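You operate a simulated robot arm through the tools that you are given. There is no shell and no other tool.

Carry out the task below with a simulated robot arm. There is one attempt and no reset: what you move stays moved.

Task
Brush oil on the middle of the yellow tin, then put the lid back on the oil dish.
Fine: use the yellow brush and stand it back where it stood. Set down upright: yellow brush. A coat counts when it lies all over at full strength: go over it till it gets no stronger.

The check looks at the end state, three seconds after you hand in, the way a careful person would. Anything else that was tipped, shoved, dropped, spilled or broken makes it a failure. A push-on lid holds only when it is set on centred and level and pressed home; a screw cap is set on level and turned clockwise until tight.

Robot
A 7-joint arm with a two-finger gripper, fixed in place. Base frame: the origin is at the foot of the arm, x ahead of it, y to its left, z up; the work surface is at about z = 0. Lengths are in m, angles in degrees, forces in N, time in s.
With the tool pointing down near the work surface it reaches from about 0.22 to 0.56 m from the base axis. Its first joint turns from -166.0 to 166.0 degrees. Payload 1.2 kg.
The tool frame sits at the grasp point between the pads (the TCP): z along the fingers, y along the line on which they close. The tips reach 0.022 m beyond it. The gripper opens to 0.092 m; its body begins 0.065 m behind the TCP.
Orientation is that of the tool frame in the base frame, as a unit quaternion [w, x, y, z]. With the fingers straight down and closing along the base's y, the tool's x points along the base's -x, its y along +y and its z along -z.

Tools
- The arm moves only by the tool jog_arm. Its argument "commands" is a list of rows, each a list of 7 numbers: the shift along the tool's x, y, z in m, then the turn, a rotation vector about the tool's x, y, z in degrees, then the finger opening in m, from 0 to 0.092. In form: [[x, y, z, ax, ay, az, fingers], ...]. A call has 1 to 20 rows; each row is the pose to reach, as a shift and turn from the pose commanded when the call began, along the tool's axes at that moment. Rows are played at 5 a second. More than 0.05 m and 8.6 degrees between two rows, or a gripper value outside its range, and nothing of the call is played. A pose out of reach is approached as far as the arm can. The call stops where the force on the tool passes 70 N (or 10 N more than at its start, if that is more) or the arm is blocked; 0.2 s more then pass. Each finger travels about 0.1436 m/s and halts on what it meets, pressing with about 26 N; the grip force reading is that of the motor and also rises with nothing between the fingers. The clock runs only during rows and for 0.2 s after the last one: add rows that repeat a pose to give the fingers time. It gives the time, the measured TCP pose, the force on the tool (base axes), the opening and the grip force at its end, in the units of the frame above (readings bear some noise), with the torque about the TCP (base axes, N m) and any sound that the robot's microphone picked up.
- Cameras (640 x 400 px; columns grow to the right, rows downward): "scene" is fixed at [0.2188, 0.6496, 0.7704]; the picture's right is [-0.91, -0.42, 0.00], its down [-0.27, 0.60, -0.75] and it looks along [0.31, -0.68, -0.66] (base axes); focal length 363 px, centre (320, 200). "wrist" rides on the gripper at [0.071, 0.019, -0.102] in the tool frame; the picture's right is [-0.26, 0.96, 0.00], its down [-0.75, -0.20, -0.62] and it looks along [-0.60, -0.16, 0.78] (tool axes); focal length 280 px, centre (320, 200). There is no depth. A picture from a camera that has moved, and an enlarged one, comes with that camera's place and axes in the base frame and with its lens.
- snapshot(camera): a new picture of that camera. It takes no simulated time.
- close_up(camera, box): a new picture of the part [left, top, right, bottom] of that camera's present view, enlarged. It takes no simulated time.
- sign_off(): hands the job in; it is judged then, once.

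Places have to be worked out from the pictures, the camera data and where the tool is seen. Open the gripper and draw the arm clear of the work before you hand the job in, unless the task says otherwise.

The tools are called after ">>>" by a JSON object that holds its "op" and its "data". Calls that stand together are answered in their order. jog_arm: Moves the arm, as the interface text tells. Its arguments: {"type":"object","properties":{"commands":{"type":"array","items":{"type":"array","items":{"type":"number"}}}},"required":["commands"]} The other tools are called the same way: snapshot (camera) takes a picture; close_up (camera, box) takes an enlarged picture of a part of a camera's view; sign_off () hands the job in.

At the start:

```text
time: 0.0
tool_pos: [0.3647, -0.0756, 0.3316]
tool_rot: [-0.001, 0.0, 1.0, 0.0]
contact_force: [-0.2, -1.0, 0.8]
moment: [0.0, 0.01, 0.04]
opening: 0.0918
grip_force: 0.0
```

scene: 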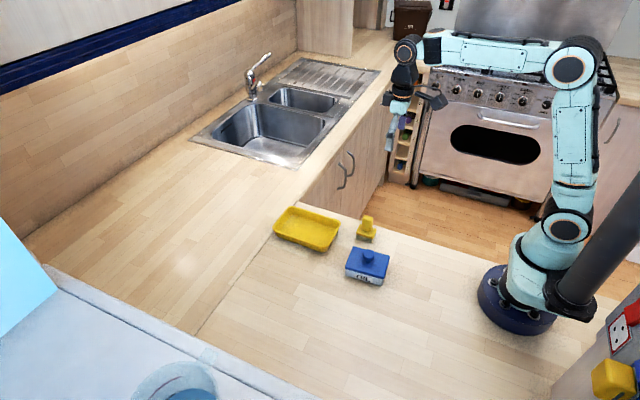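
wrist: 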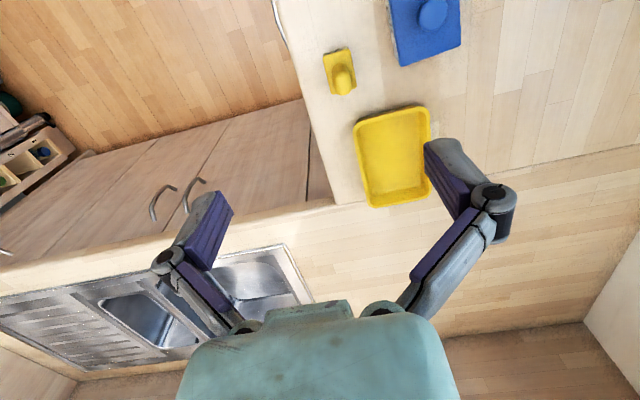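

The scene shows the yellow tin, the yellow brush standing upright and the blue oil dish with its knobbed lid. I'll take enlarged views to locate them precisely.

>>> {"op": "close_up", "data": {"camera": "scene", "box": [260, 190, 420, 290]}}

>>> {"op": "close_up", "data": {"camera": "wrist", "box": [300, 0, 500, 125]}}

>>> {"op": "close_up", "data": {"camera": "wrist", "box": [300, 85, 500, 210]}}

```text
4.00 times, centred on (340, 240) of scene
camera zoom: at [0.2188, 0.6496, 0.7704], right [-0.91, -0.42, 0.0], down [-0.27, 0.6, -0.75], along [0.31, -0.68, -0.66], focal length 1453 px, centre (240, 40)
```

zoom: 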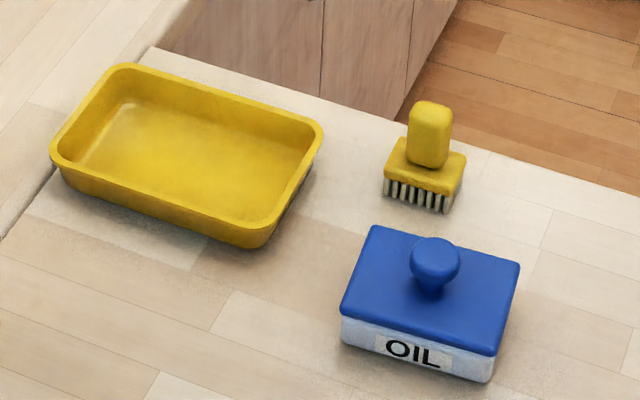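

```text
3.20 times, centred on (400, 62) of wrist
camera zoom: at [0.2928, -0.0557, 0.432], right [0.26, 0.96, 0.0], down [0.75, -0.2, 0.62], along [0.6, -0.16, -0.78], focal length 897 px, centre (64, 640)
```

zoom: 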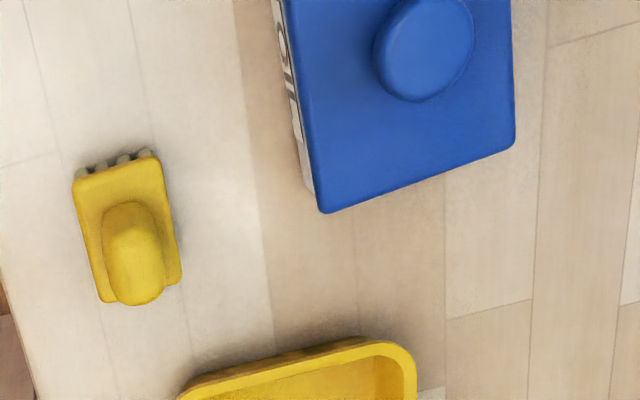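

```text
3.20 times, centred on (400, 148) of wrist
camera zoom: at [0.2928, -0.0557, 0.432], right [0.26, 0.96, 0.0], down [0.75, -0.2, 0.62], along [0.6, -0.16, -0.78], focal length 897 px, centre (64, 368)
```

zoom: 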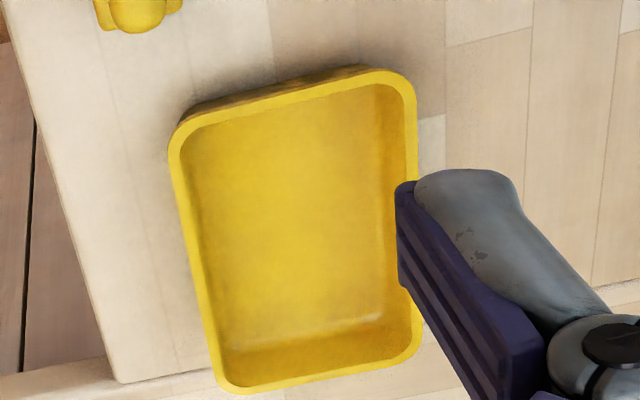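

The dish appears to be about (0.35, 0.06), the brush about (0.40, -0.056) and the tin centre about (0.56, 0.00). I'll move over the dish, staying high, for a closer wrist view.

>>> {"op": "jog_arm", "data": {"commands": [[0.002, 0.027, 0.026, 0, 0, 0, 0.092], [0.005, 0.055, 0.052, 0, 0, 0, 0.092], [0.007, 0.082, 0.078, 0, 0, 0, 0.092], [0.01, 0.11, 0.104, 0, 0, 0, 0.092], [0.012, 0.137, 0.13, 0, 0, 0, 0.092], [0.012, 0.137, 0.13, 0, 0, 0, 0.092]]}}

>>> {"op": "snapshot", "data": {"camera": "wrist"}}

>>> {"op": "snapshot", "data": {"camera": "scene"}}

```text
time: 1.4
tool_pos: [0.3503, 0.0619, 0.2015]
tool_rot: [0.0, 0.0, 1.0, 0.0]
contact_force: [-0.3, 0.6, 0.3]
moment: [0.01, 0.03, -0.02]
opening: 0.0921
grip_force: 0.0
```

```text
taken
camera wrist: at [0.2794, 0.0808, 0.302], right [0.26, 0.96, 0.0], down [0.75, -0.2, 0.63], along [0.6, -0.16, -0.78], focal length 280 px, centre (320, 200)
```

wrist: 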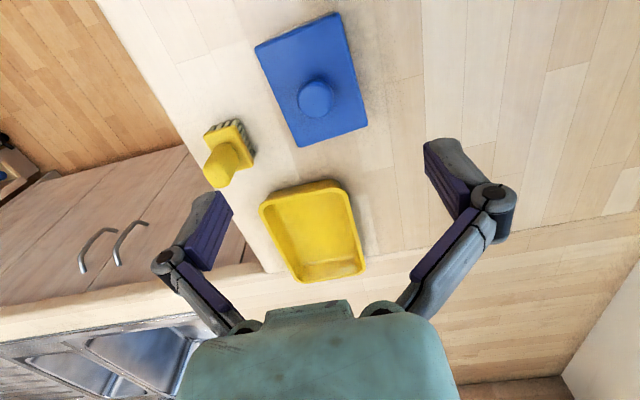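

```text
taken
```

scene: 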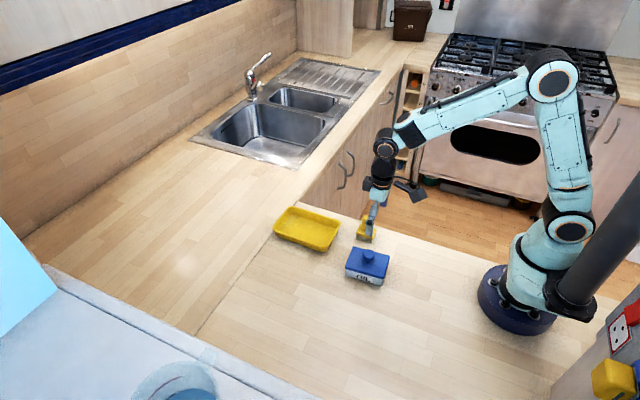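

The lid and brush are both in the wrist view now. I'll zoom in to measure the lid outline and knob.

>>> {"op": "close_up", "data": {"camera": "wrist", "box": [190, 0, 398, 130]}}

>>> {"op": "close_up", "data": {"camera": "wrist", "box": [180, 90, 340, 190]}}

```text
3.08 times, centred on (294, 65) of wrist
camera zoom: at [0.2794, 0.0808, 0.302], right [0.26, 0.96, 0.0], down [0.75, -0.2, 0.63], along [0.6, -0.16, -0.78], focal length 863 px, centre (400, 615)
```

zoom: 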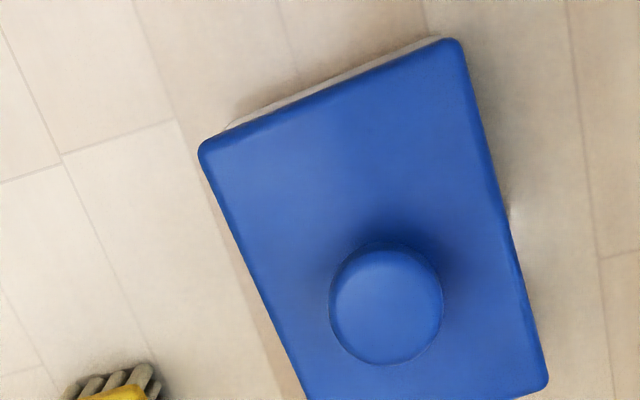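

```text
4.00 times, centred on (260, 140) of wrist
camera zoom: at [0.2794, 0.0808, 0.302], right [0.26, 0.96, 0.0], down [0.75, -0.2, 0.63], along [0.6, -0.16, -0.78], focal length 1122 px, centre (560, 440)
```

zoom: 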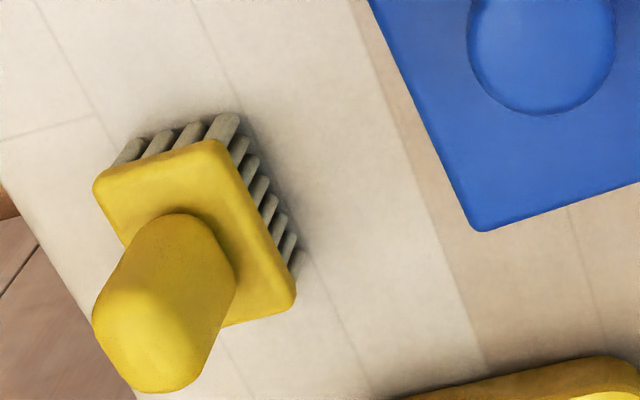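

The lid is about 0.098 × 0.072 m, turned roughly 4.5°, with its knob at about (0.357, 0.0565) and the knob head around z 0.057. I'll go down to z≈0.10 over the knob and check the alignment.

>>> {"op": "jog_arm", "data": {"commands": [[-0.002, -0.002, 0.033, 0, 0, 0, 0.08], [-0.004, -0.004, 0.067, 0, 0, 0, 0.07], [-0.006, -0.005, 0.1, 0, 0, 0, 0.06], [-0.006, -0.005, 0.1, 0, 0, 0, 0.06]]}}

>>> {"op": "snapshot", "data": {"camera": "wrist"}}

>>> {"op": "close_up", "data": {"camera": "scene", "box": [300, 190, 460, 290]}}

```text
time: 2.4
tool_pos: [0.3551, 0.0561, 0.1016]
tool_rot: [0.0, 0.0, 1.0, 0.0]
contact_force: [0.4, 0.2, 0.5]
moment: [0.0, 0.01, 0.01]
opening: 0.0599
grip_force: 0.0
```

```text
taken
camera wrist: at [0.285, 0.0761, 0.202], right [0.26, 0.96, 0.0], down [0.75, -0.2, 0.63], along [0.6, -0.16, -0.78], focal length 280 px, centre (320, 200)
```

wrist: 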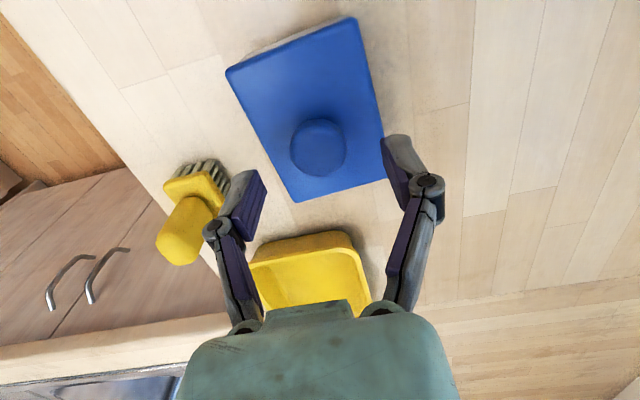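

```text
4.00 times, centred on (380, 240) of scene
camera zoom: at [0.2188, 0.6496, 0.7704], right [-0.91, -0.42, 0.0], down [-0.27, 0.6, -0.75], along [0.31, -0.68, -0.66], focal length 1453 px, centre (80, 40)
```

zoom: 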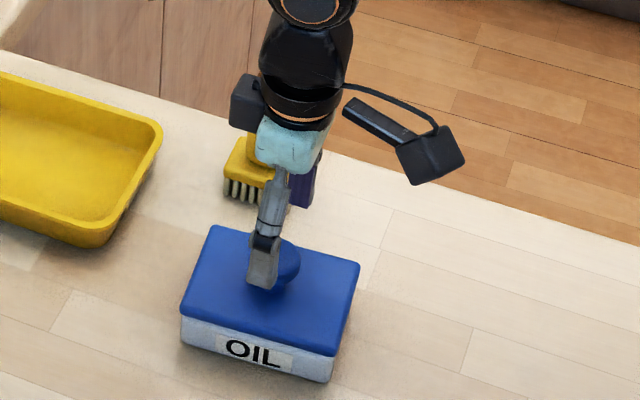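

The knob sits centred between the fingers within about 1 mm, and triangulating puts the lid top at z≈0.033. I'll descend to TCP z≈0.060 and close on the knob.

>>> {"op": "jog_arm", "data": {"commands": [[-0.0005, 0, 0.02, 0, 0, 0, 0.06], [-0.0005, 0, 0.041, 0, 0, 0, 0.06], [-0.0005, 0, 0.041, 0, 0, 0, 0.06]]}}

>>> {"op": "snapshot", "data": {"camera": "wrist"}}

>>> {"op": "close_up", "data": {"camera": "scene", "box": [320, 215, 420, 290]}}

```text
time: 3.2
tool_pos: [0.3567, 0.0579, 0.0603]
tool_rot: [0.0, 0.0, 1.0, 0.0]
contact_force: [-0.2, -0.7, 0.0]
moment: [-0.04, -0.01, 0.01]
opening: 0.0597
grip_force: 0.0
```

```text
taken
camera wrist: at [0.2861, 0.077, 0.1605], right [0.26, 0.96, 0.0], down [0.75, -0.2, 0.63], along [0.6, -0.16, -0.78], focal length 280 px, centre (320, 200)
```

wrist: 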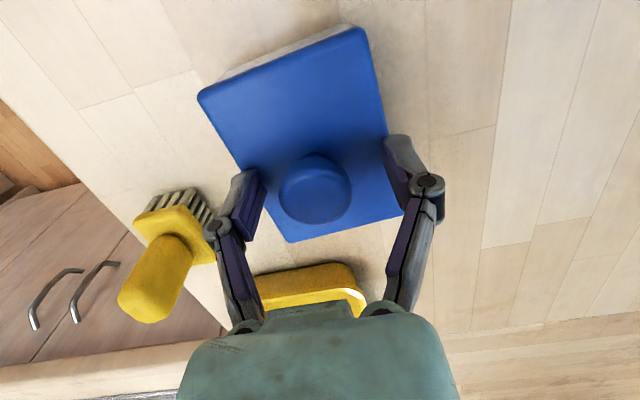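

```text
5.33 times, centred on (370, 252) of scene
camera zoom: at [0.2188, 0.6496, 0.7704], right [-0.91, -0.42, 0.0], down [-0.27, 0.6, -0.75], along [0.31, -0.68, -0.66], focal length 1937 px, centre (53, -80)
```

zoom: 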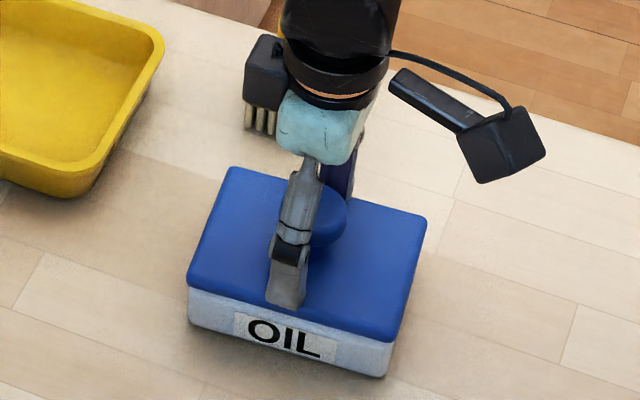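

The knob sits about 1.5 mm toward −y of the TCP, so I'll trim that and then close the fingers slowly on it.

>>> {"op": "jog_arm", "data": {"commands": [[0, -0.0015, 0, 0, 0, 0, 0.06], [0, -0.0015, 0, 0, 0, 0, 0.045], [0, -0.0015, 0, 0, 0, 0, 0.036], [0, -0.0015, 0, 0, 0, 0, 0.02], [0, -0.0015, 0, 0, 0, 0, 0.02]]}}

>>> {"op": "snapshot", "data": {"camera": "wrist"}}

```text
time: 4.4
tool_pos: [0.3574, 0.0547, 0.0615]
tool_rot: [0.002, 0.0, 1.0, 0.0]
contact_force: [-5.1, -9.4, 36.9]
moment: [-0.13, 0.11, -0.06]
opening: 0.0294
grip_force: 25.8
```

```text
taken
camera wrist: at [0.2868, 0.0749, 0.1617], right [0.26, 0.96, 0.0], down [0.75, -0.21, 0.63], along [0.6, -0.17, -0.78], focal length 280 px, centre (320, 200)
```

wrist: 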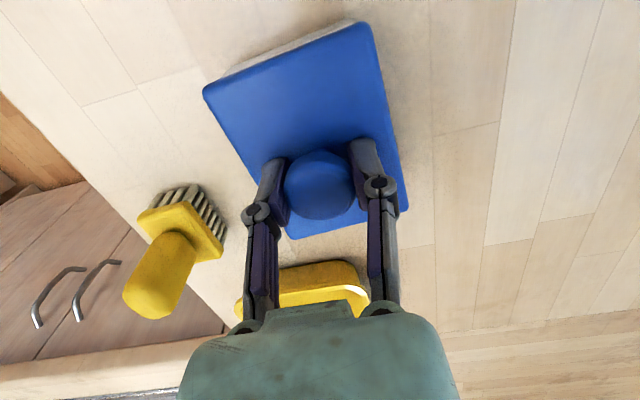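

The knob is gripped (opening 0.029, grip 26 N), with about 37 N upward because the tips press lightly on the lid. I'll ease up a few mm and watch the force.

>>> {"op": "jog_arm", "data": {"commands": [[0, 0, -0.001, 0, 0, 0, 0.02], [0, 0, -0.002, 0, 0, 0, 0.02], [0, 0, -0.003, 0, 0, 0, 0.02]]}}

>>> {"op": "close_up", "data": {"camera": "scene", "box": [320, 215, 420, 290]}}

```text
time: 5.2
tool_pos: [0.3561, 0.0556, 0.0627]
tool_rot: [-0.002, -0.001, 1.0, 0.001]
contact_force: [0.2, -0.2, 0.1]
moment: [0.01, 0.02, 0.0]
opening: 0.0293
grip_force: 26.3
heard: snap
```

```text
5.33 times, centred on (370, 252) of scene
camera zoom: at [0.2188, 0.6496, 0.7704], right [-0.91, -0.42, 0.0], down [-0.27, 0.6, -0.75], along [0.31, -0.68, -0.66], focal length 1937 px, centre (53, -80)
```

zoom: 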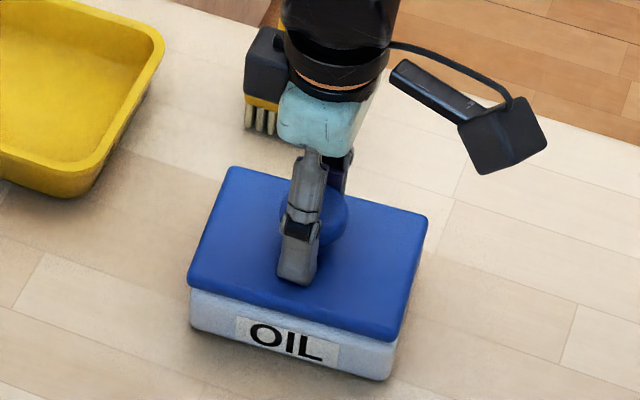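

A snap was heard and the force dropped to zero, so the lid has come free. I'll keep lifting straight up and check that the dish stays put.

>>> {"op": "jog_arm", "data": {"commands": [[0, 0, -0.004, 0, 0, 0, 0.02], [0, 0, -0.008, 0, 0, 0, 0.02], [0, 0, -0.012, 0, 0, 0, 0.02]]}}

>>> {"op": "close_up", "data": {"camera": "scene", "box": [320, 215, 420, 290]}}

>>> {"op": "snapshot", "data": {"camera": "wrist"}}

```text
time: 6.0
tool_pos: [0.3575, 0.0553, 0.0752]
tool_rot: [0.0, -0.001, 1.0, 0.0]
contact_force: [-1.0, -0.6, -0.3]
moment: [-0.02, -0.01, 0.01]
opening: 0.0293
grip_force: 26.2
```

```text
5.33 times, centred on (370, 252) of scene
camera zoom: at [0.2188, 0.6496, 0.7704], right [-0.91, -0.42, 0.0], down [-0.27, 0.6, -0.75], along [0.31, -0.68, -0.66], focal length 1937 px, centre (53, -80)
```

zoom: 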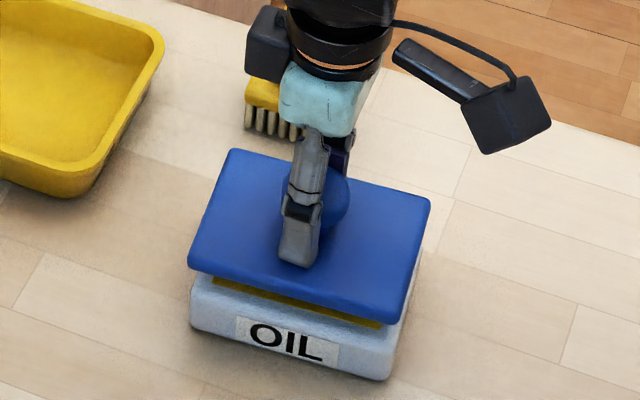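

```text
taken
camera wrist: at [0.287, 0.0751, 0.1762], right [0.26, 0.96, 0.0], down [0.75, -0.2, 0.62], along [0.6, -0.16, -0.78], focal length 280 px, centre (320, 200)
```

wrist: 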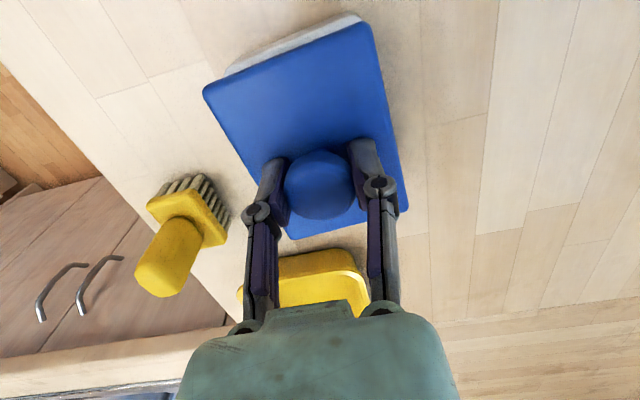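

The lid is off and the dish with yellow oil stayed put. I'll raise the lid and carry it over to the clear counter at about (0.357, 0.19).

>>> {"op": "jog_arm", "data": {"commands": [[0, 0, -0.025, 0, 0, 0, 0.02], [0, 0, -0.05, 0, 0, 0, 0.02], [0, 0.03, -0.05, 0, 0, 0, 0.02], [0, 0.06, -0.05, 0, 0, 0, 0.02], [0, 0.09, -0.05, 0, 0, 0, 0.02], [0, 0.12, -0.05, 0, 0, 0, 0.02], [0, 0.135, -0.05, 0, 0, 0, 0.02], [0, 0.135, -0.03, 0, 0, 0, 0.02], [0, 0.135, -0.01, 0, 0, 0, 0.02], [0, 0.135, 0.01, 0, 0, 0, 0.02], [0, 0.135, 0.022, 0, 0, 0, 0.02], [0, 0.135, 0.022, 0, 0, 0, 0.02]]}}

>>> {"op": "snapshot", "data": {"camera": "scene"}}

>>> {"op": "close_up", "data": {"camera": "scene", "box": [300, 220, 428, 300]}}

```text
time: 8.6
tool_pos: [0.3564, 0.1899, 0.052]
tool_rot: [0.0, 0.0, 1.0, 0.0]
contact_force: [-0.1, 0.1, -0.2]
moment: [0.0, -0.05, -0.02]
opening: 0.0293
grip_force: 26.2
```

```text
taken
```

scene: 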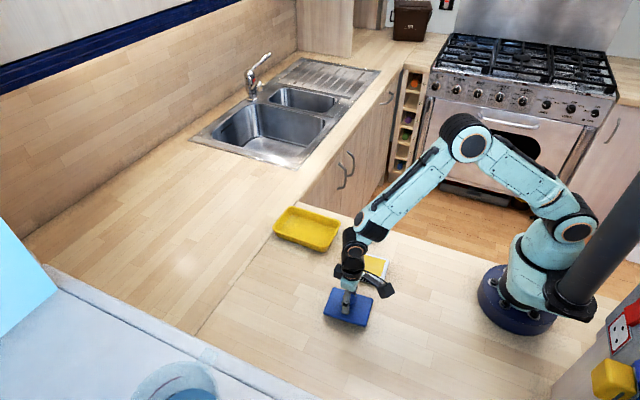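

```text
5.00 times, centred on (364, 260) of scene
camera zoom: at [0.2188, 0.6496, 0.7704], right [-0.91, -0.42, 0.0], down [-0.27, 0.6, -0.75], along [0.31, -0.68, -0.66], focal length 1816 px, centre (100, -100)
```

zoom: 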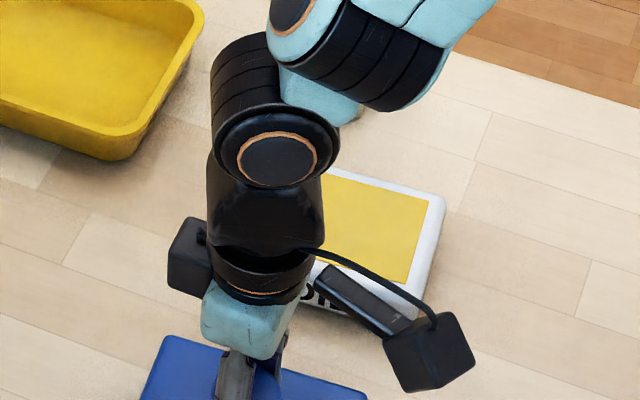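

The dish is open with oil inside, and the lid now hangs about 1 cm above the counter. I'll lower it in small steps until I feel the table.

>>> {"op": "jog_arm", "data": {"commands": [[0, 0, 0.002, 0, 0, 0, 0.02], [0, 0, 0.004, 0, 0, 0, 0.02], [0, 0, 0.006, 0, 0, 0, 0.02], [0, 0, 0.008, 0, 0, 0, 0.02]]}}

>>> {"op": "close_up", "data": {"camera": "scene", "box": [300, 260, 396, 340]}}

```text
time: 9.6
tool_pos: [0.3576, 0.1916, 0.0449]
tool_rot: [0.0, 0.0, 1.0, 0.0]
contact_force: [0.1, -0.2, 0.4]
moment: [0.0, 0.01, -0.01]
opening: 0.0294
grip_force: 25.9
```

```text
5.00 times, centred on (348, 300) of scene
camera zoom: at [0.2188, 0.6496, 0.7704], right [-0.91, -0.42, 0.0], down [-0.27, 0.6, -0.75], along [0.31, -0.68, -0.66], focal length 1816 px, centre (180, -300)
```

zoom: 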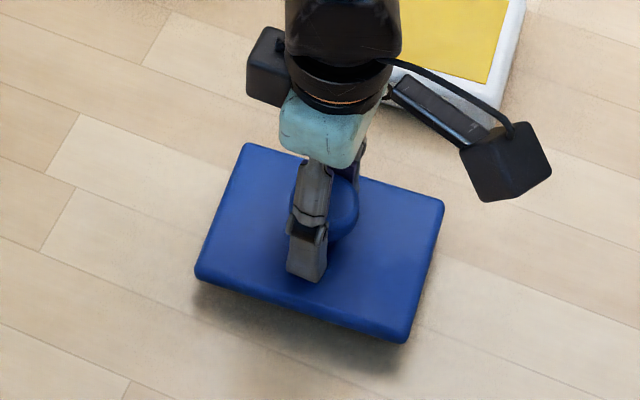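

The lid is still a little above the counter, judging by the shadow gap, with no contact force yet. I'll continue down in 1–2 mm steps.

>>> {"op": "jog_arm", "data": {"commands": [[0, 0, 0.0015, 0, 0, 0, 0.02], [0, 0, 0.003, 0, 0, 0, 0.02], [0, 0, 0.0045, 0, 0, 0, 0.02]]}}

>>> {"op": "close_up", "data": {"camera": "scene", "box": [300, 260, 396, 340]}}

```text
time: 10.4
tool_pos: [0.3573, 0.1897, 0.0401]
tool_rot: [0.0, 0.0, 1.0, 0.0]
contact_force: [0.4, 0.7, -0.7]
moment: [0.03, -0.02, -0.02]
opening: 0.0294
grip_force: 26.0
```

```text
5.00 times, centred on (348, 300) of scene
camera zoom: at [0.2188, 0.6496, 0.7704], right [-0.91, -0.42, 0.0], down [-0.27, 0.6, -0.75], along [0.31, -0.68, -0.66], focal length 1816 px, centre (180, -300)
```

zoom: 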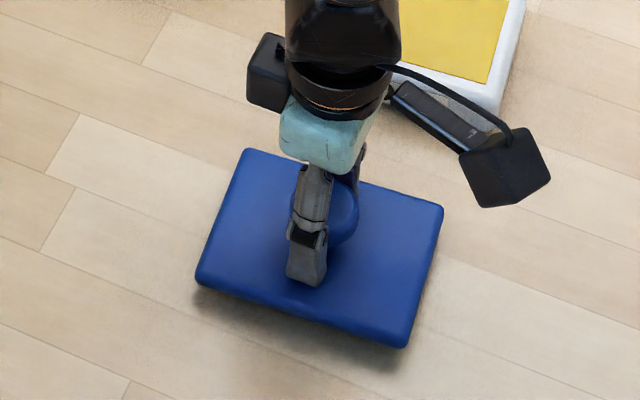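

>>> {"op": "jog_arm", "data": {"commands": [[0, 0, 0.001, 0, 0, 0, 0.02], [0, 0, 0.002, 0, 0, 0, 0.02], [0, 0, 0.003, 0, 0, 0, 0.02]]}}

>>> {"op": "close_up", "data": {"camera": "scene", "box": [300, 260, 396, 340]}}

```text
time: 11.2
tool_pos: [0.3577, 0.1898, 0.0369]
tool_rot: [0.0, 0.0, 1.0, 0.0]
contact_force: [0.3, -0.7, -0.5]
moment: [0.03, 0.0, -0.01]
opening: 0.0293
grip_force: 26.2
```

```text
5.00 times, centred on (348, 300) of scene
camera zoom: at [0.2188, 0.6496, 0.7704], right [-0.91, -0.42, 0.0], down [-0.27, 0.6, -0.75], along [0.31, -0.68, -0.66], focal length 1816 px, centre (180, -300)
```

zoom: 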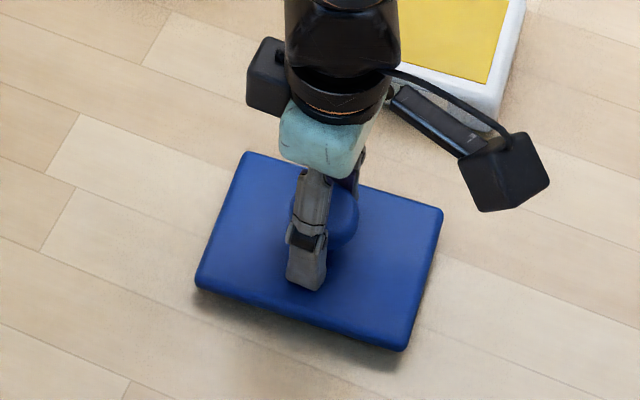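

Still no contact, and only a thin shadow gap shows. I'll keep going down 1 mm at a time.

>>> {"op": "jog_arm", "data": {"commands": [[0, 0, 0.001, 0, 0, 0, 0.02], [0, 0, 0.002, 0, 0, 0, 0.02]]}}

>>> {"op": "close_up", "data": {"camera": "scene", "box": [300, 260, 396, 340]}}

```text
time: 11.8
tool_pos: [0.3584, 0.1897, 0.0359]
tool_rot: [0.0, 0.001, 1.0, 0.0]
contact_force: [-0.2, 0.0, 0.1]
moment: [-0.03, -0.02, -0.02]
opening: 0.0292
grip_force: 26.6
```

```text
5.00 times, centred on (348, 300) of scene
camera zoom: at [0.2188, 0.6496, 0.7704], right [-0.91, -0.42, 0.0], down [-0.27, 0.6, -0.75], along [0.31, -0.68, -0.66], focal length 1816 px, centre (180, -300)
```

zoom: 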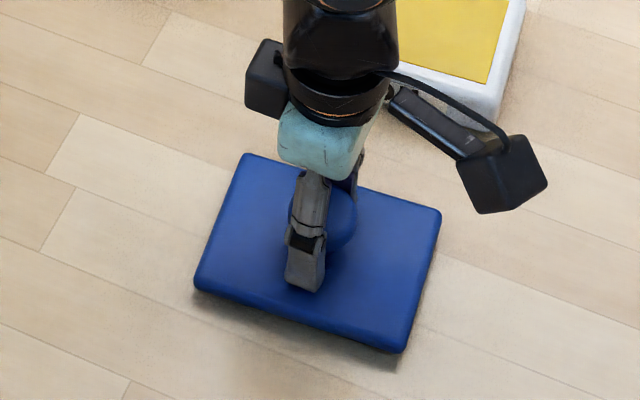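

>>> {"op": "jog_arm", "data": {"commands": [[0, 0, 0.001, 0, 0, 0, 0.02], [0, 0, 0.002, 0, 0, 0, 0.02]]}}

>>> {"op": "close_up", "data": {"camera": "scene", "box": [300, 260, 396, 340]}}

```text
time: 12.4
tool_pos: [0.3573, 0.1896, 0.0329]
tool_rot: [0.0, 0.0, 1.0, -0.001]
contact_force: [0.8, 0.2, -1.0]
moment: [-0.02, 0.0, -0.02]
opening: 0.0293
grip_force: 26.3
```

```text
5.00 times, centred on (348, 300) of scene
camera zoom: at [0.2188, 0.6496, 0.7704], right [-0.91, -0.42, 0.0], down [-0.27, 0.6, -0.75], along [0.31, -0.68, -0.66], focal length 1816 px, centre (180, -300)
```

zoom: 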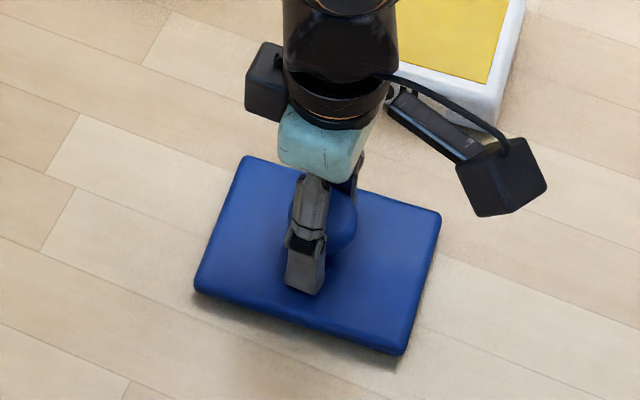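

Still no contact; the shadow gap is shrinking. I'll go down another 2–3 mm.

>>> {"op": "jog_arm", "data": {"commands": [[0, 0, 0.001, 0, 0, 0, 0.02], [0, 0, 0.002, 0, 0, 0, 0.02]]}}

>>> {"op": "close_up", "data": {"camera": "scene", "box": [300, 260, 396, 340]}}

```text
time: 13.0
tool_pos: [0.3571, 0.1905, 0.031]
tool_rot: [0.0, 0.0, 1.0, 0.0]
contact_force: [0.3, 0.7, -0.3]
moment: [-0.01, 0.0, 0.01]
opening: 0.0292
grip_force: 26.2
```

```text
5.00 times, centred on (348, 300) of scene
camera zoom: at [0.2188, 0.6496, 0.7704], right [-0.91, -0.42, 0.0], down [-0.27, 0.6, -0.75], along [0.31, -0.68, -0.66], focal length 1816 px, centre (180, -300)
```

zoom: 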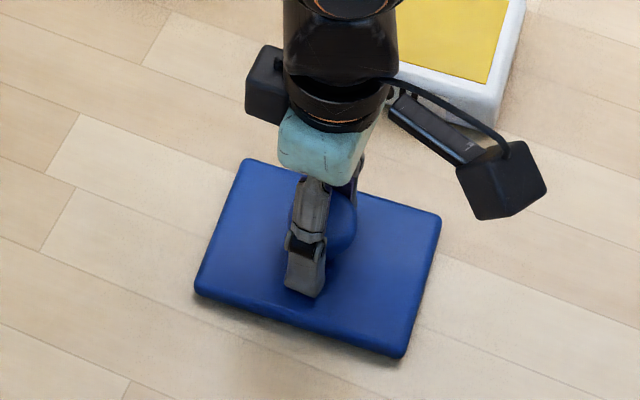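

>>> {"op": "jog_arm", "data": {"commands": [[0, 0, 0.001, 0, 0, 0, 0.02], [0, 0, 0.0015, 0, 0, 0, 0.02]]}}

>>> {"op": "close_up", "data": {"camera": "scene", "box": [300, 260, 396, 340]}}

```text
time: 13.6
tool_pos: [0.3574, 0.1897, 0.0301]
tool_rot: [0.0, 0.001, 1.0, 0.0]
contact_force: [-2.3, -2.9, 11.6]
moment: [-0.06, 0.09, -0.04]
opening: 0.0293
grip_force: 25.9
```

```text
5.00 times, centred on (348, 300) of scene
camera zoom: at [0.2188, 0.6496, 0.7704], right [-0.91, -0.42, 0.0], down [-0.27, 0.6, -0.75], along [0.31, -0.68, -0.66], focal length 1816 px, centre (180, -300)
```

zoom: 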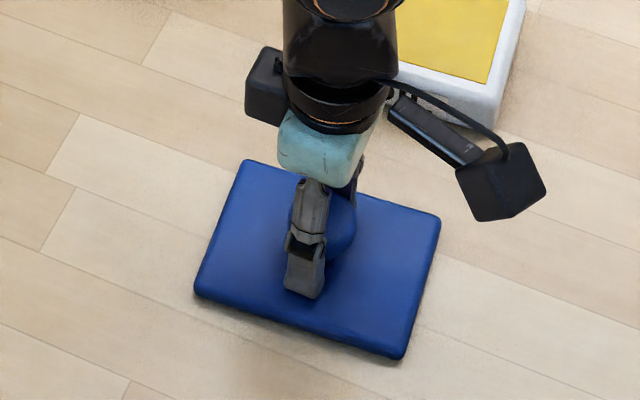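

Contact at 11.6 N means the lid is resting flat on the counter. I'll ease the pressure off and release the knob, then go up.

>>> {"op": "jog_arm", "data": {"commands": [[0, 0, -0.0006, 0, 0, 0, 0.02], [0, 0, -0.0006, 0, 0, 0, 0.031], [0, 0, -0.0006, 0, 0, 0, 0.04], [0, 0, -0.0006, 0, 0, 0, 0.06], [0, 0, -0.0006, 0, 0, 0, 0.06]]}}

>>> {"op": "snapshot", "data": {"camera": "wrist"}}

>>> {"op": "close_up", "data": {"camera": "scene", "box": [300, 260, 396, 340]}}

```text
time: 14.8
tool_pos: [0.3577, 0.1903, 0.0311]
tool_rot: [0.0, 0.0, 1.0, 0.0]
contact_force: [0.4, 0.5, 0.0]
moment: [0.0, 0.02, 0.01]
opening: 0.0601
grip_force: 0.0
```

```text
taken
camera wrist: at [0.2869, 0.2098, 0.1318], right [0.26, 0.96, 0.0], down [0.75, -0.2, 0.62], along [0.6, -0.16, -0.78], focal length 280 px, centre (320, 200)
```

wrist: 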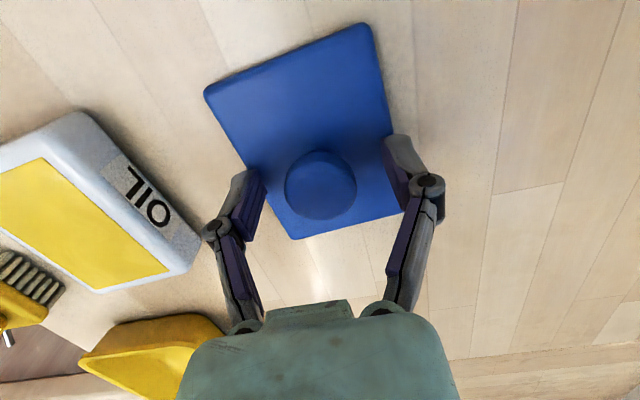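

```text
5.00 times, centred on (348, 300) of scene
camera zoom: at [0.2188, 0.6496, 0.7704], right [-0.91, -0.42, 0.0], down [-0.27, 0.6, -0.75], along [0.31, -0.68, -0.66], focal length 1816 px, centre (180, -300)
```

zoom: 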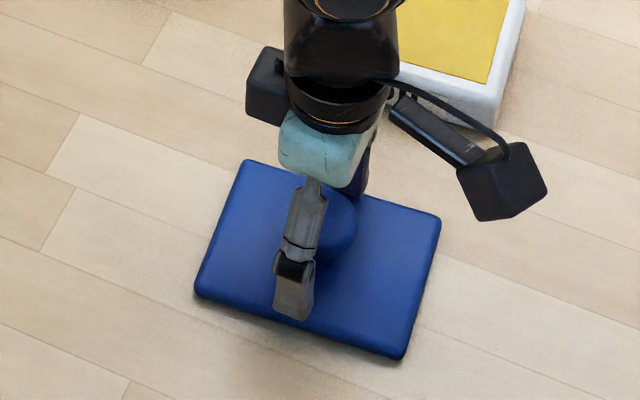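

The knob is released and the lid stays flat. I'll rise and travel over to the brush near (0.398, −0.056), staying at z≈0.15.

>>> {"op": "jog_arm", "data": {"commands": [[0, 0, -0.03, 0, 0, 0, 0.06], [0, 0, -0.07, 0, 0, 0, 0.06], [0, 0, -0.12, 0, 0, 0, 0.06], [-0.007, -0.04, -0.12, 0, 0, 0, 0.06], [-0.014, -0.08, -0.12, 0, 0, 0, 0.06], [-0.021, -0.12, -0.12, 0, 0, 0, 0.06], [-0.028, -0.16, -0.12, 0, 0, 0, 0.06], [-0.035, -0.2, -0.12, 0, 0, 0, 0.06], [-0.041, -0.246, -0.12, 0, 0, 0, 0.06], [-0.041, -0.246, -0.12, 0, 0, 0, 0.06]]}}

>>> {"op": "snapshot", "data": {"camera": "wrist"}}

>>> {"op": "close_up", "data": {"camera": "scene", "box": [300, 190, 460, 290]}}

```text
time: 17.0
tool_pos: [0.3994, -0.0559, 0.1512]
tool_rot: [0.0, 0.0, 1.0, 0.0]
contact_force: [0.1, -0.1, -0.7]
moment: [-0.05, 0.01, 0.01]
opening: 0.0598
grip_force: 0.1
```

```text
taken
camera wrist: at [0.329, -0.0367, 0.2515], right [0.26, 0.96, 0.0], down [0.75, -0.2, 0.62], along [0.6, -0.16, -0.78], focal length 280 px, centre (320, 200)
```

wrist: 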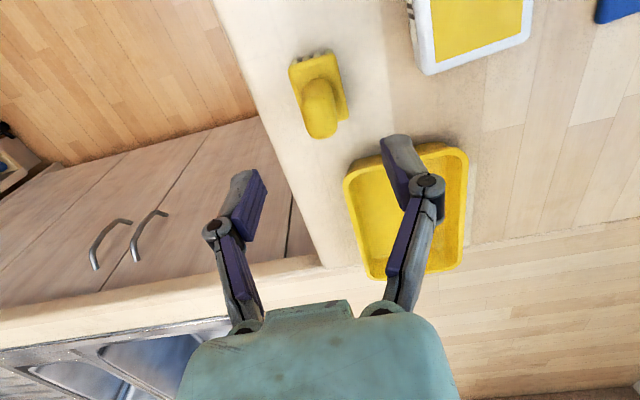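

```text
4.00 times, centred on (380, 240) of scene
camera zoom: at [0.2188, 0.6496, 0.7704], right [-0.91, -0.42, 0.0], down [-0.27, 0.6, -0.75], along [0.31, -0.68, -0.66], focal length 1453 px, centre (80, 40)
```

zoom: 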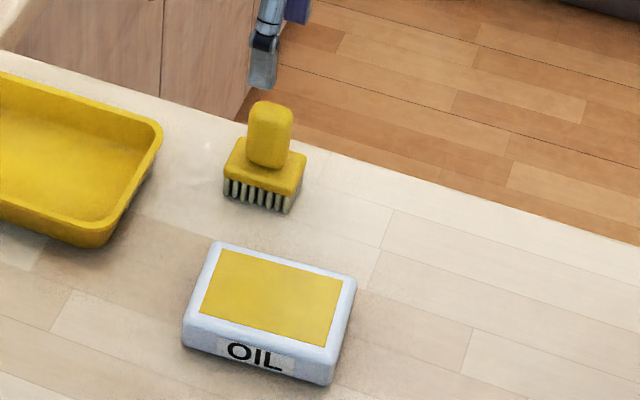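

The brush is in good view. I'll zoom on it to fix the handle position, and on the open dish.

>>> {"op": "close_up", "data": {"camera": "wrist", "box": [260, 40, 388, 150]}}

>>> {"op": "close_up", "data": {"camera": "wrist", "box": [380, 0, 540, 100]}}

>>> {"op": "close_up", "data": {"camera": "scene", "box": [340, 205, 404, 245]}}

```text
3.64 times, centred on (324, 95) of wrist
camera zoom: at [0.329, -0.0367, 0.2515], right [0.26, 0.96, 0.0], down [0.75, -0.2, 0.62], along [0.6, -0.16, -0.78], focal length 1020 px, centre (306, 582)
```

zoom: 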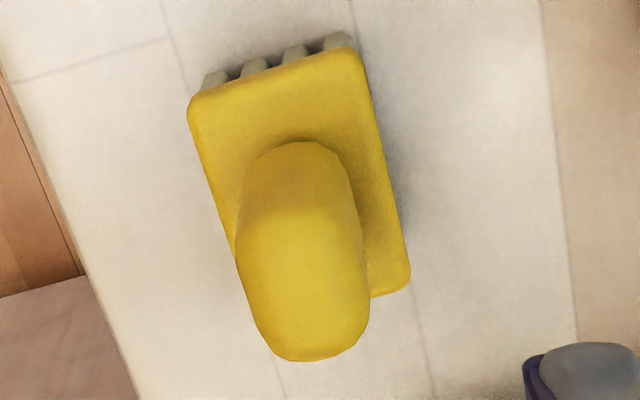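

```text
4.00 times, centred on (460, 50) of wrist
camera zoom: at [0.329, -0.0367, 0.2515], right [0.26, 0.96, 0.0], down [0.75, -0.2, 0.62], along [0.6, -0.16, -0.78], focal length 1122 px, centre (-240, 800)
```

zoom: 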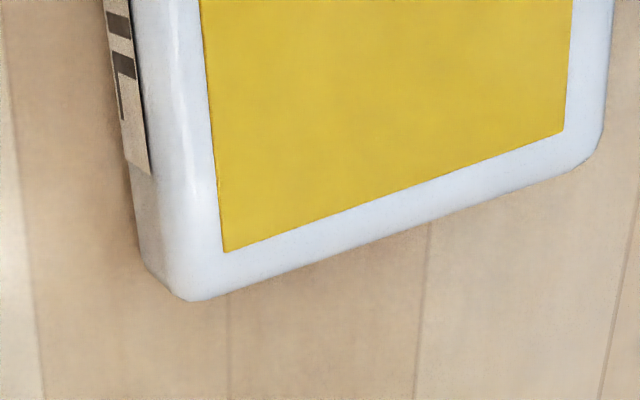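

```text
10.00 times, centred on (372, 225) of scene
camera zoom: at [0.2188, 0.6496, 0.7704], right [-0.91, -0.42, 0.0], down [-0.27, 0.6, -0.75], along [0.31, -0.68, -0.66], focal length 3632 px, centre (-200, -50)
```

zoom: 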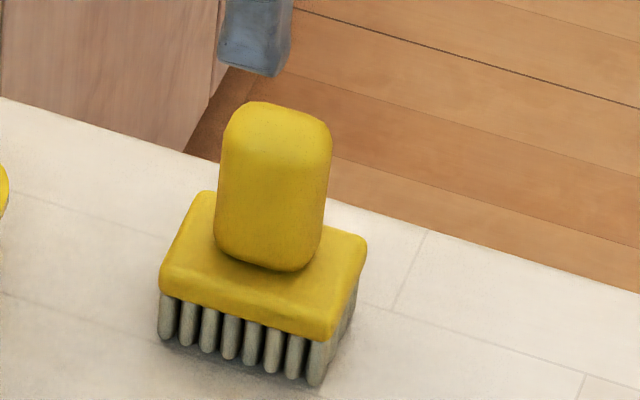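

The handle is centred at about (0.398, −0.0555), spanning z ≈ 0.03–0.078. Before gripping it, I'll check with the empty gripper whether the straight-down tool can reach over the far side of the tin's middle.

>>> {"op": "jog_arm", "data": {"commands": [[-0.04, 0.012, 0, 0, 0, 0, 0.06], [-0.08, 0.024, 0, 0, 0, 0, 0.06], [-0.12, 0.036, 0, 0, 0, 0, 0.06], [-0.15, 0.048, 0, 0, 0, 0, 0.06], [-0.162, 0.058, 0.02, 0, 0, 0, 0.06], [-0.162, 0.058, 0.05, 0, 0, 0, 0.06], [-0.162, 0.058, 0.06, 0, 0, 0, 0.06], [-0.175, 0.058, 0.06, 0, 0, 0, 0.06], [-0.19, 0.058, 0.06, 0, 0, 0, 0.06], [-0.19, 0.058, 0.06, 0, 0, 0, 0.06]]}}

>>> {"op": "snapshot", "data": {"camera": "wrist"}}

>>> {"op": "snapshot", "data": {"camera": "scene"}}

```text
time: 19.2
tool_pos: [0.5636, 0.0028, 0.0917]
tool_rot: [0.0, 0.0, 1.0, 0.0]
contact_force: [0.6, 0.0, 0.4]
moment: [0.01, 0.06, -0.01]
opening: 0.0599
grip_force: 0.0
out of reach, approached as far as the arm can: row 8, 9, 10
```

```text
taken
camera wrist: at [0.4927, 0.0226, 0.1921], right [0.26, 0.96, 0.0], down [0.75, -0.2, 0.62], along [0.6, -0.16, -0.78], focal length 280 px, centre (320, 200)
```

wrist: 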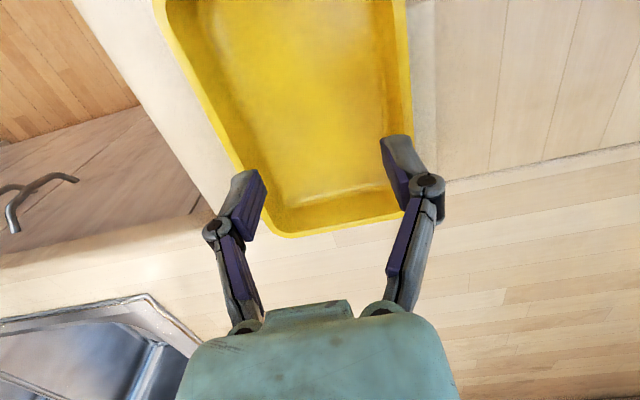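

```text
taken
```

scene: 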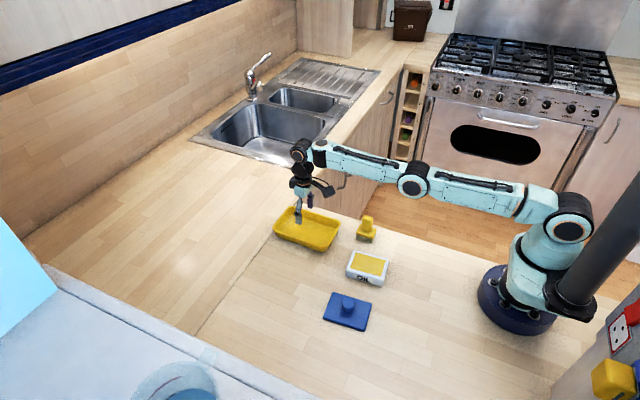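

Straight down tops out at x≈0.564, just about the tin's centre (0.560, 0.002), so I need the tool tilted outward to brush the whole middle. I'll test a 15° tilt about the tool's y axis here with the empty gripper.

>>> {"op": "jog_arm", "data": {"commands": [[0, 0, 0, 0, -4, 0, 0.06], [0, 0, 0, 0, -8, 0, 0.06], [0, 0, 0, 0, -12, 0, 0.06], [0, 0, 0, 0, -15, 0, 0.06], [0, 0, 0, 0, -15, 0, 0.06], [0, 0, 0, 0, -15, 0, 0.06]]}}

>>> {"op": "snapshot", "data": {"camera": "wrist"}}

>>> {"op": "close_up", "data": {"camera": "wrist", "box": [150, 0, 450, 240]}}

```text
time: 20.6
tool_pos: [0.5782, -0.0094, 0.0745]
tool_rot: [0.102, 0.031, 0.994, 0.016]
contact_force: [-0.1, 0.1, -0.1]
moment: [0.0, 0.0, -0.02]
opening: 0.0599
grip_force: 0.0
out of reach, approached as far as the arm can: row 1, 2, 3, 4
```

```text
taken
camera wrist: at [0.4892, 0.0126, 0.1595], right [0.31, 0.95, 0.09], down [0.59, -0.27, 0.76], along [0.74, -0.18, -0.65], focal length 280 px, centre (320, 200)
```

wrist: 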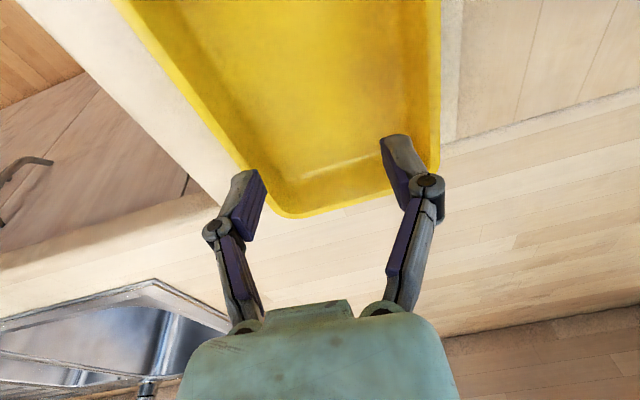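

```text
1.67 times, centred on (300, 120) of wrist
camera zoom: at [0.4892, 0.0126, 0.1595], right [0.31, 0.95, 0.09], down [0.59, -0.27, 0.76], along [0.74, -0.18, -0.65], focal length 467 px, centre (353, 333)
```

zoom: 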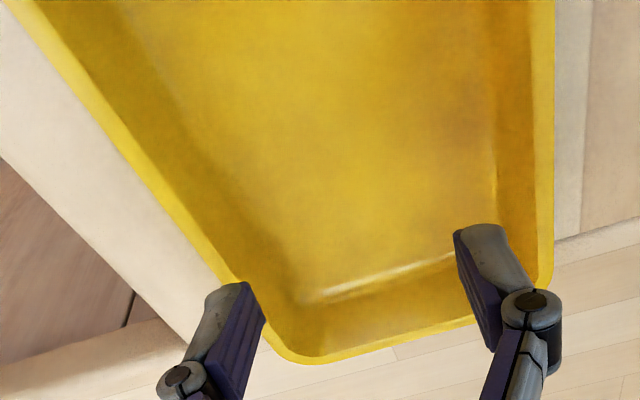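

The pose hasn't settled (the arm was coming out of a reach limit), so I'll hold the commanded pose for a moment and read it again.

>>> {"op": "jog_arm", "data": {"commands": [[0, 0, 0, 0, 0, 0, 0.06], [0, 0, 0, 0, 0, 0, 0.06], [0, 0, 0, 0, 0, 0, 0.06], [0, 0, 0, 0, 0, 0, 0.06]]}}

```text
time: 21.6
tool_pos: [0.5782, -0.0099, 0.0762]
tool_rot: [0.102, 0.032, 0.994, 0.015]
contact_force: [-0.5, 0.0, 0.5]
moment: [0.02, -0.01, 0.01]
opening: 0.06
grip_force: 0.0
```

It settled in a compromised orientation at the reach edge. I'll back off to about (0.53, 0.002, 0.106) and correct to a clean 15° tilt.

>>> {"op": "jog_arm", "data": {"commands": [[0.021, 0.005, -0.02, 0.6, -1.6, -1.9, 0.06], [0.0416, 0.0102, -0.0388, 1.2, -3.3, -3.9, 0.06], [0.0416, 0.0102, -0.0388, 1.2, -3.3, -3.9, 0.06], [0.0416, 0.0102, -0.0388, 1.2, -3.3, -3.9, 0.06]]}}

```text
time: 22.6
tool_pos: [0.5158, 0.0135, 0.1189]
tool_rot: [0.16, -0.032, 0.987, -0.014]
contact_force: [0.6, 0.0, 0.9]
moment: [-0.01, -0.01, 0.02]
opening: 0.0598
grip_force: 0.2
```

Now the arm is clear of the limit and actually at its commanded pose. I'll undo that last extra turn to get a clean 15° tilt near x≈0.50 and then push outward from there.

>>> {"op": "jog_arm", "data": {"commands": [[0.005, -0.005, 0, -0.6, 1.65, 1.95, 0.06], [0.01, -0.01, 0, -1.2, 3.3, 3.9, 0.06], [0.01, -0.01, 0, -1.2, 3.3, 3.9, 0.06]]}}

```text
time: 23.4
tool_pos: [0.5067, 0.0022, 0.1146]
tool_rot: [0.13, 0.001, 0.991, -0.001]
contact_force: [-0.4, 0.2, 0.3]
moment: [0.01, 0.02, 0.03]
opening: 0.0599
grip_force: 0.1
```

Clean 15° tilt at (0.507, 0.002, 0.115). Now I'll step outward at z≈0.085 over the tin to see how far this tilt reaches.

>>> {"op": "jog_arm", "data": {"commands": [[0.0078, 0, 0.029, 0, 0, 0, 0.06], [-0.0212, 0, 0.0368, 0, 0, 0, 0.06], [-0.0405, 0, 0.0419, 0, 0, 0, 0.06], [-0.0502, 0, 0.0445, 0, 0, 0, 0.06], [-0.0599, 0, 0.0471, 0, 0, 0, 0.06], [-0.0695, 0, 0.0497, 0, 0, 0, 0.06], [-0.0695, 0, 0.0497, 0, 0, 0, 0.06]]}}

```text
time: 25.0
tool_pos: [0.5852, 0.0028, 0.0865]
tool_rot: [0.131, 0.0, 0.991, 0.0]
contact_force: [-0.2, -0.7, -0.2]
moment: [0.0, 0.0, 0.0]
opening: 0.0601
grip_force: 0.1
```

15° tilt reaches x=0.585 cleanly. I'll check a bit further out and lower (x≈0.60, z≈0.066), still above the tin floor, to know the brushing range.

>>> {"op": "jog_arm", "data": {"commands": [[0.0052, 0, 0.0193, 0, 0, 0, 0.06], [-0.0093, 0, 0.0232, 0, 0, 0, 0.06], [-0.0093, 0, 0.0232, 0, 0, 0, 0.06]]}}

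>>> {"op": "snapshot", "data": {"camera": "wrist"}}

```text
time: 25.8
tool_pos: [0.6012, 0.0025, 0.0661]
tool_rot: [0.13, 0.0, 0.991, 0.0]
contact_force: [-0.7, 0.3, -0.4]
moment: [0.0, -0.01, -0.01]
opening: 0.0601
grip_force: 0.0
```

```text
taken
camera wrist: at [0.5057, 0.0226, 0.1444], right [0.25, 0.97, 0.07], down [0.57, -0.2, 0.8], along [0.78, -0.16, -0.6], focal length 280 px, centre (320, 200)
```

wrist: 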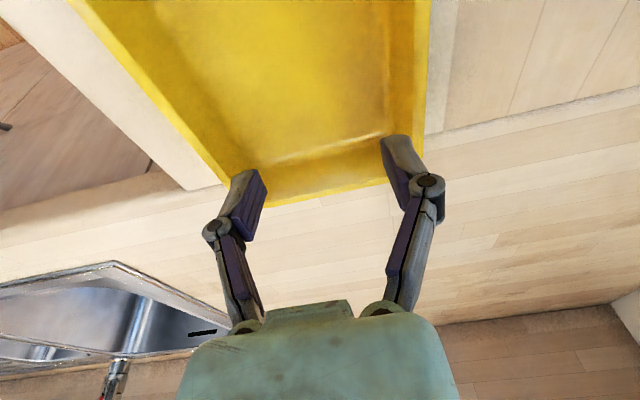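

The 15° tilt works out to x=0.60 at brushing height. I'll use that tilt for the brush: rise and go above it at (0.398, −0.0555).

>>> {"op": "jog_arm", "data": {"commands": [[-0.0104, 0, -0.0386, 0, 0, 0, 0.06], [-0.0217, 0, -0.0811, 0, 0, 0, 0.06], [0.0169, -0.012, -0.0915, 0, 0, 0, 0.06], [0.0556, -0.023, -0.1018, 0, 0, 0, 0.06], [0.0942, -0.035, -0.1122, 0, 0, 0, 0.06], [0.1329, -0.046, -0.1225, 0, 0, 0, 0.06], [0.1744, -0.058, -0.1336, 0, 0, 0, 0.06], [0.1744, -0.058, -0.1336, 0, 0, 0, 0.06]]}}

>>> {"op": "snapshot", "data": {"camera": "wrist"}}

```text
time: 27.6
tool_pos: [0.3958, -0.057, 0.1504]
tool_rot: [0.131, 0.0, 0.991, 0.0]
contact_force: [-0.2, -0.3, -0.8]
moment: [-0.03, -0.03, 0.03]
opening: 0.0601
grip_force: 0.0
```

```text
taken
camera wrist: at [0.3026, -0.0375, 0.228], right [0.25, 0.96, 0.07], down [0.57, -0.2, 0.8], along [0.79, -0.16, -0.6], focal length 280 px, centre (320, 200)
```

wrist: 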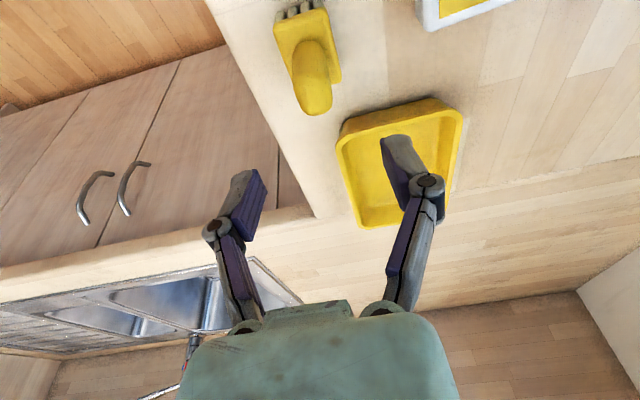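

Handle is just ahead in view. I'll descend to z≈0.105 with a small +y trim and check alignment before straddling the handle.

>>> {"op": "jog_arm", "data": {"commands": [[0.0058, 0.001, 0.0218, 0, 0, 0, 0.06], [0.0116, 0.0015, 0.0435, 0, 0, 0, 0.06], [0.0116, 0.0015, 0.0435, 0, 0, 0, 0.06]]}}

>>> {"op": "snapshot", "data": {"camera": "wrist"}}

>>> {"op": "close_up", "data": {"camera": "scene", "box": [330, 190, 410, 250]}}

```text
time: 28.4
tool_pos: [0.3972, -0.0562, 0.1038]
tool_rot: [0.13, 0.0, 0.991, -0.001]
contact_force: [-0.3, -0.7, 0.2]
moment: [-0.01, 0.01, -0.04]
opening: 0.06
grip_force: 0.1
```

```text
taken
camera wrist: at [0.3024, -0.0363, 0.1819], right [0.25, 0.96, 0.07], down [0.57, -0.2, 0.8], along [0.78, -0.16, -0.6], focal length 280 px, centre (320, 200)
```

wrist: 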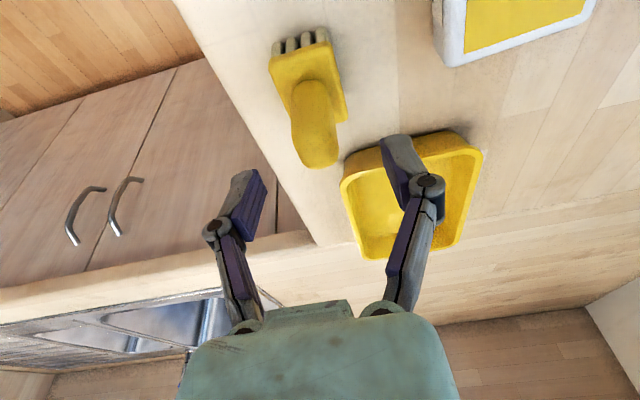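

```text
6.67 times, centred on (370, 220) of scene
camera zoom: at [0.2188, 0.6496, 0.7704], right [-0.91, -0.42, 0.0], down [-0.27, 0.6, -0.75], along [0.31, -0.68, -0.66], focal length 2422 px, centre (-13, 67)
```

zoom: 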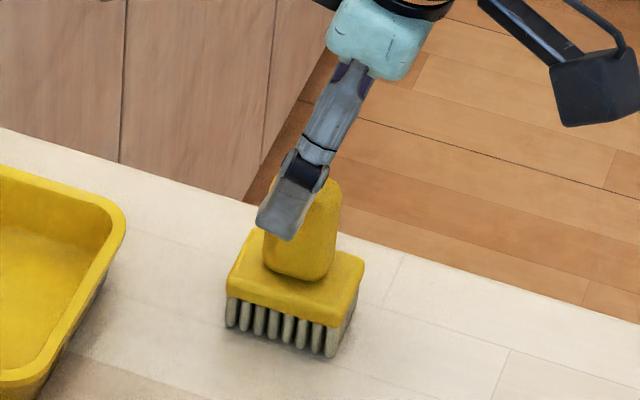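

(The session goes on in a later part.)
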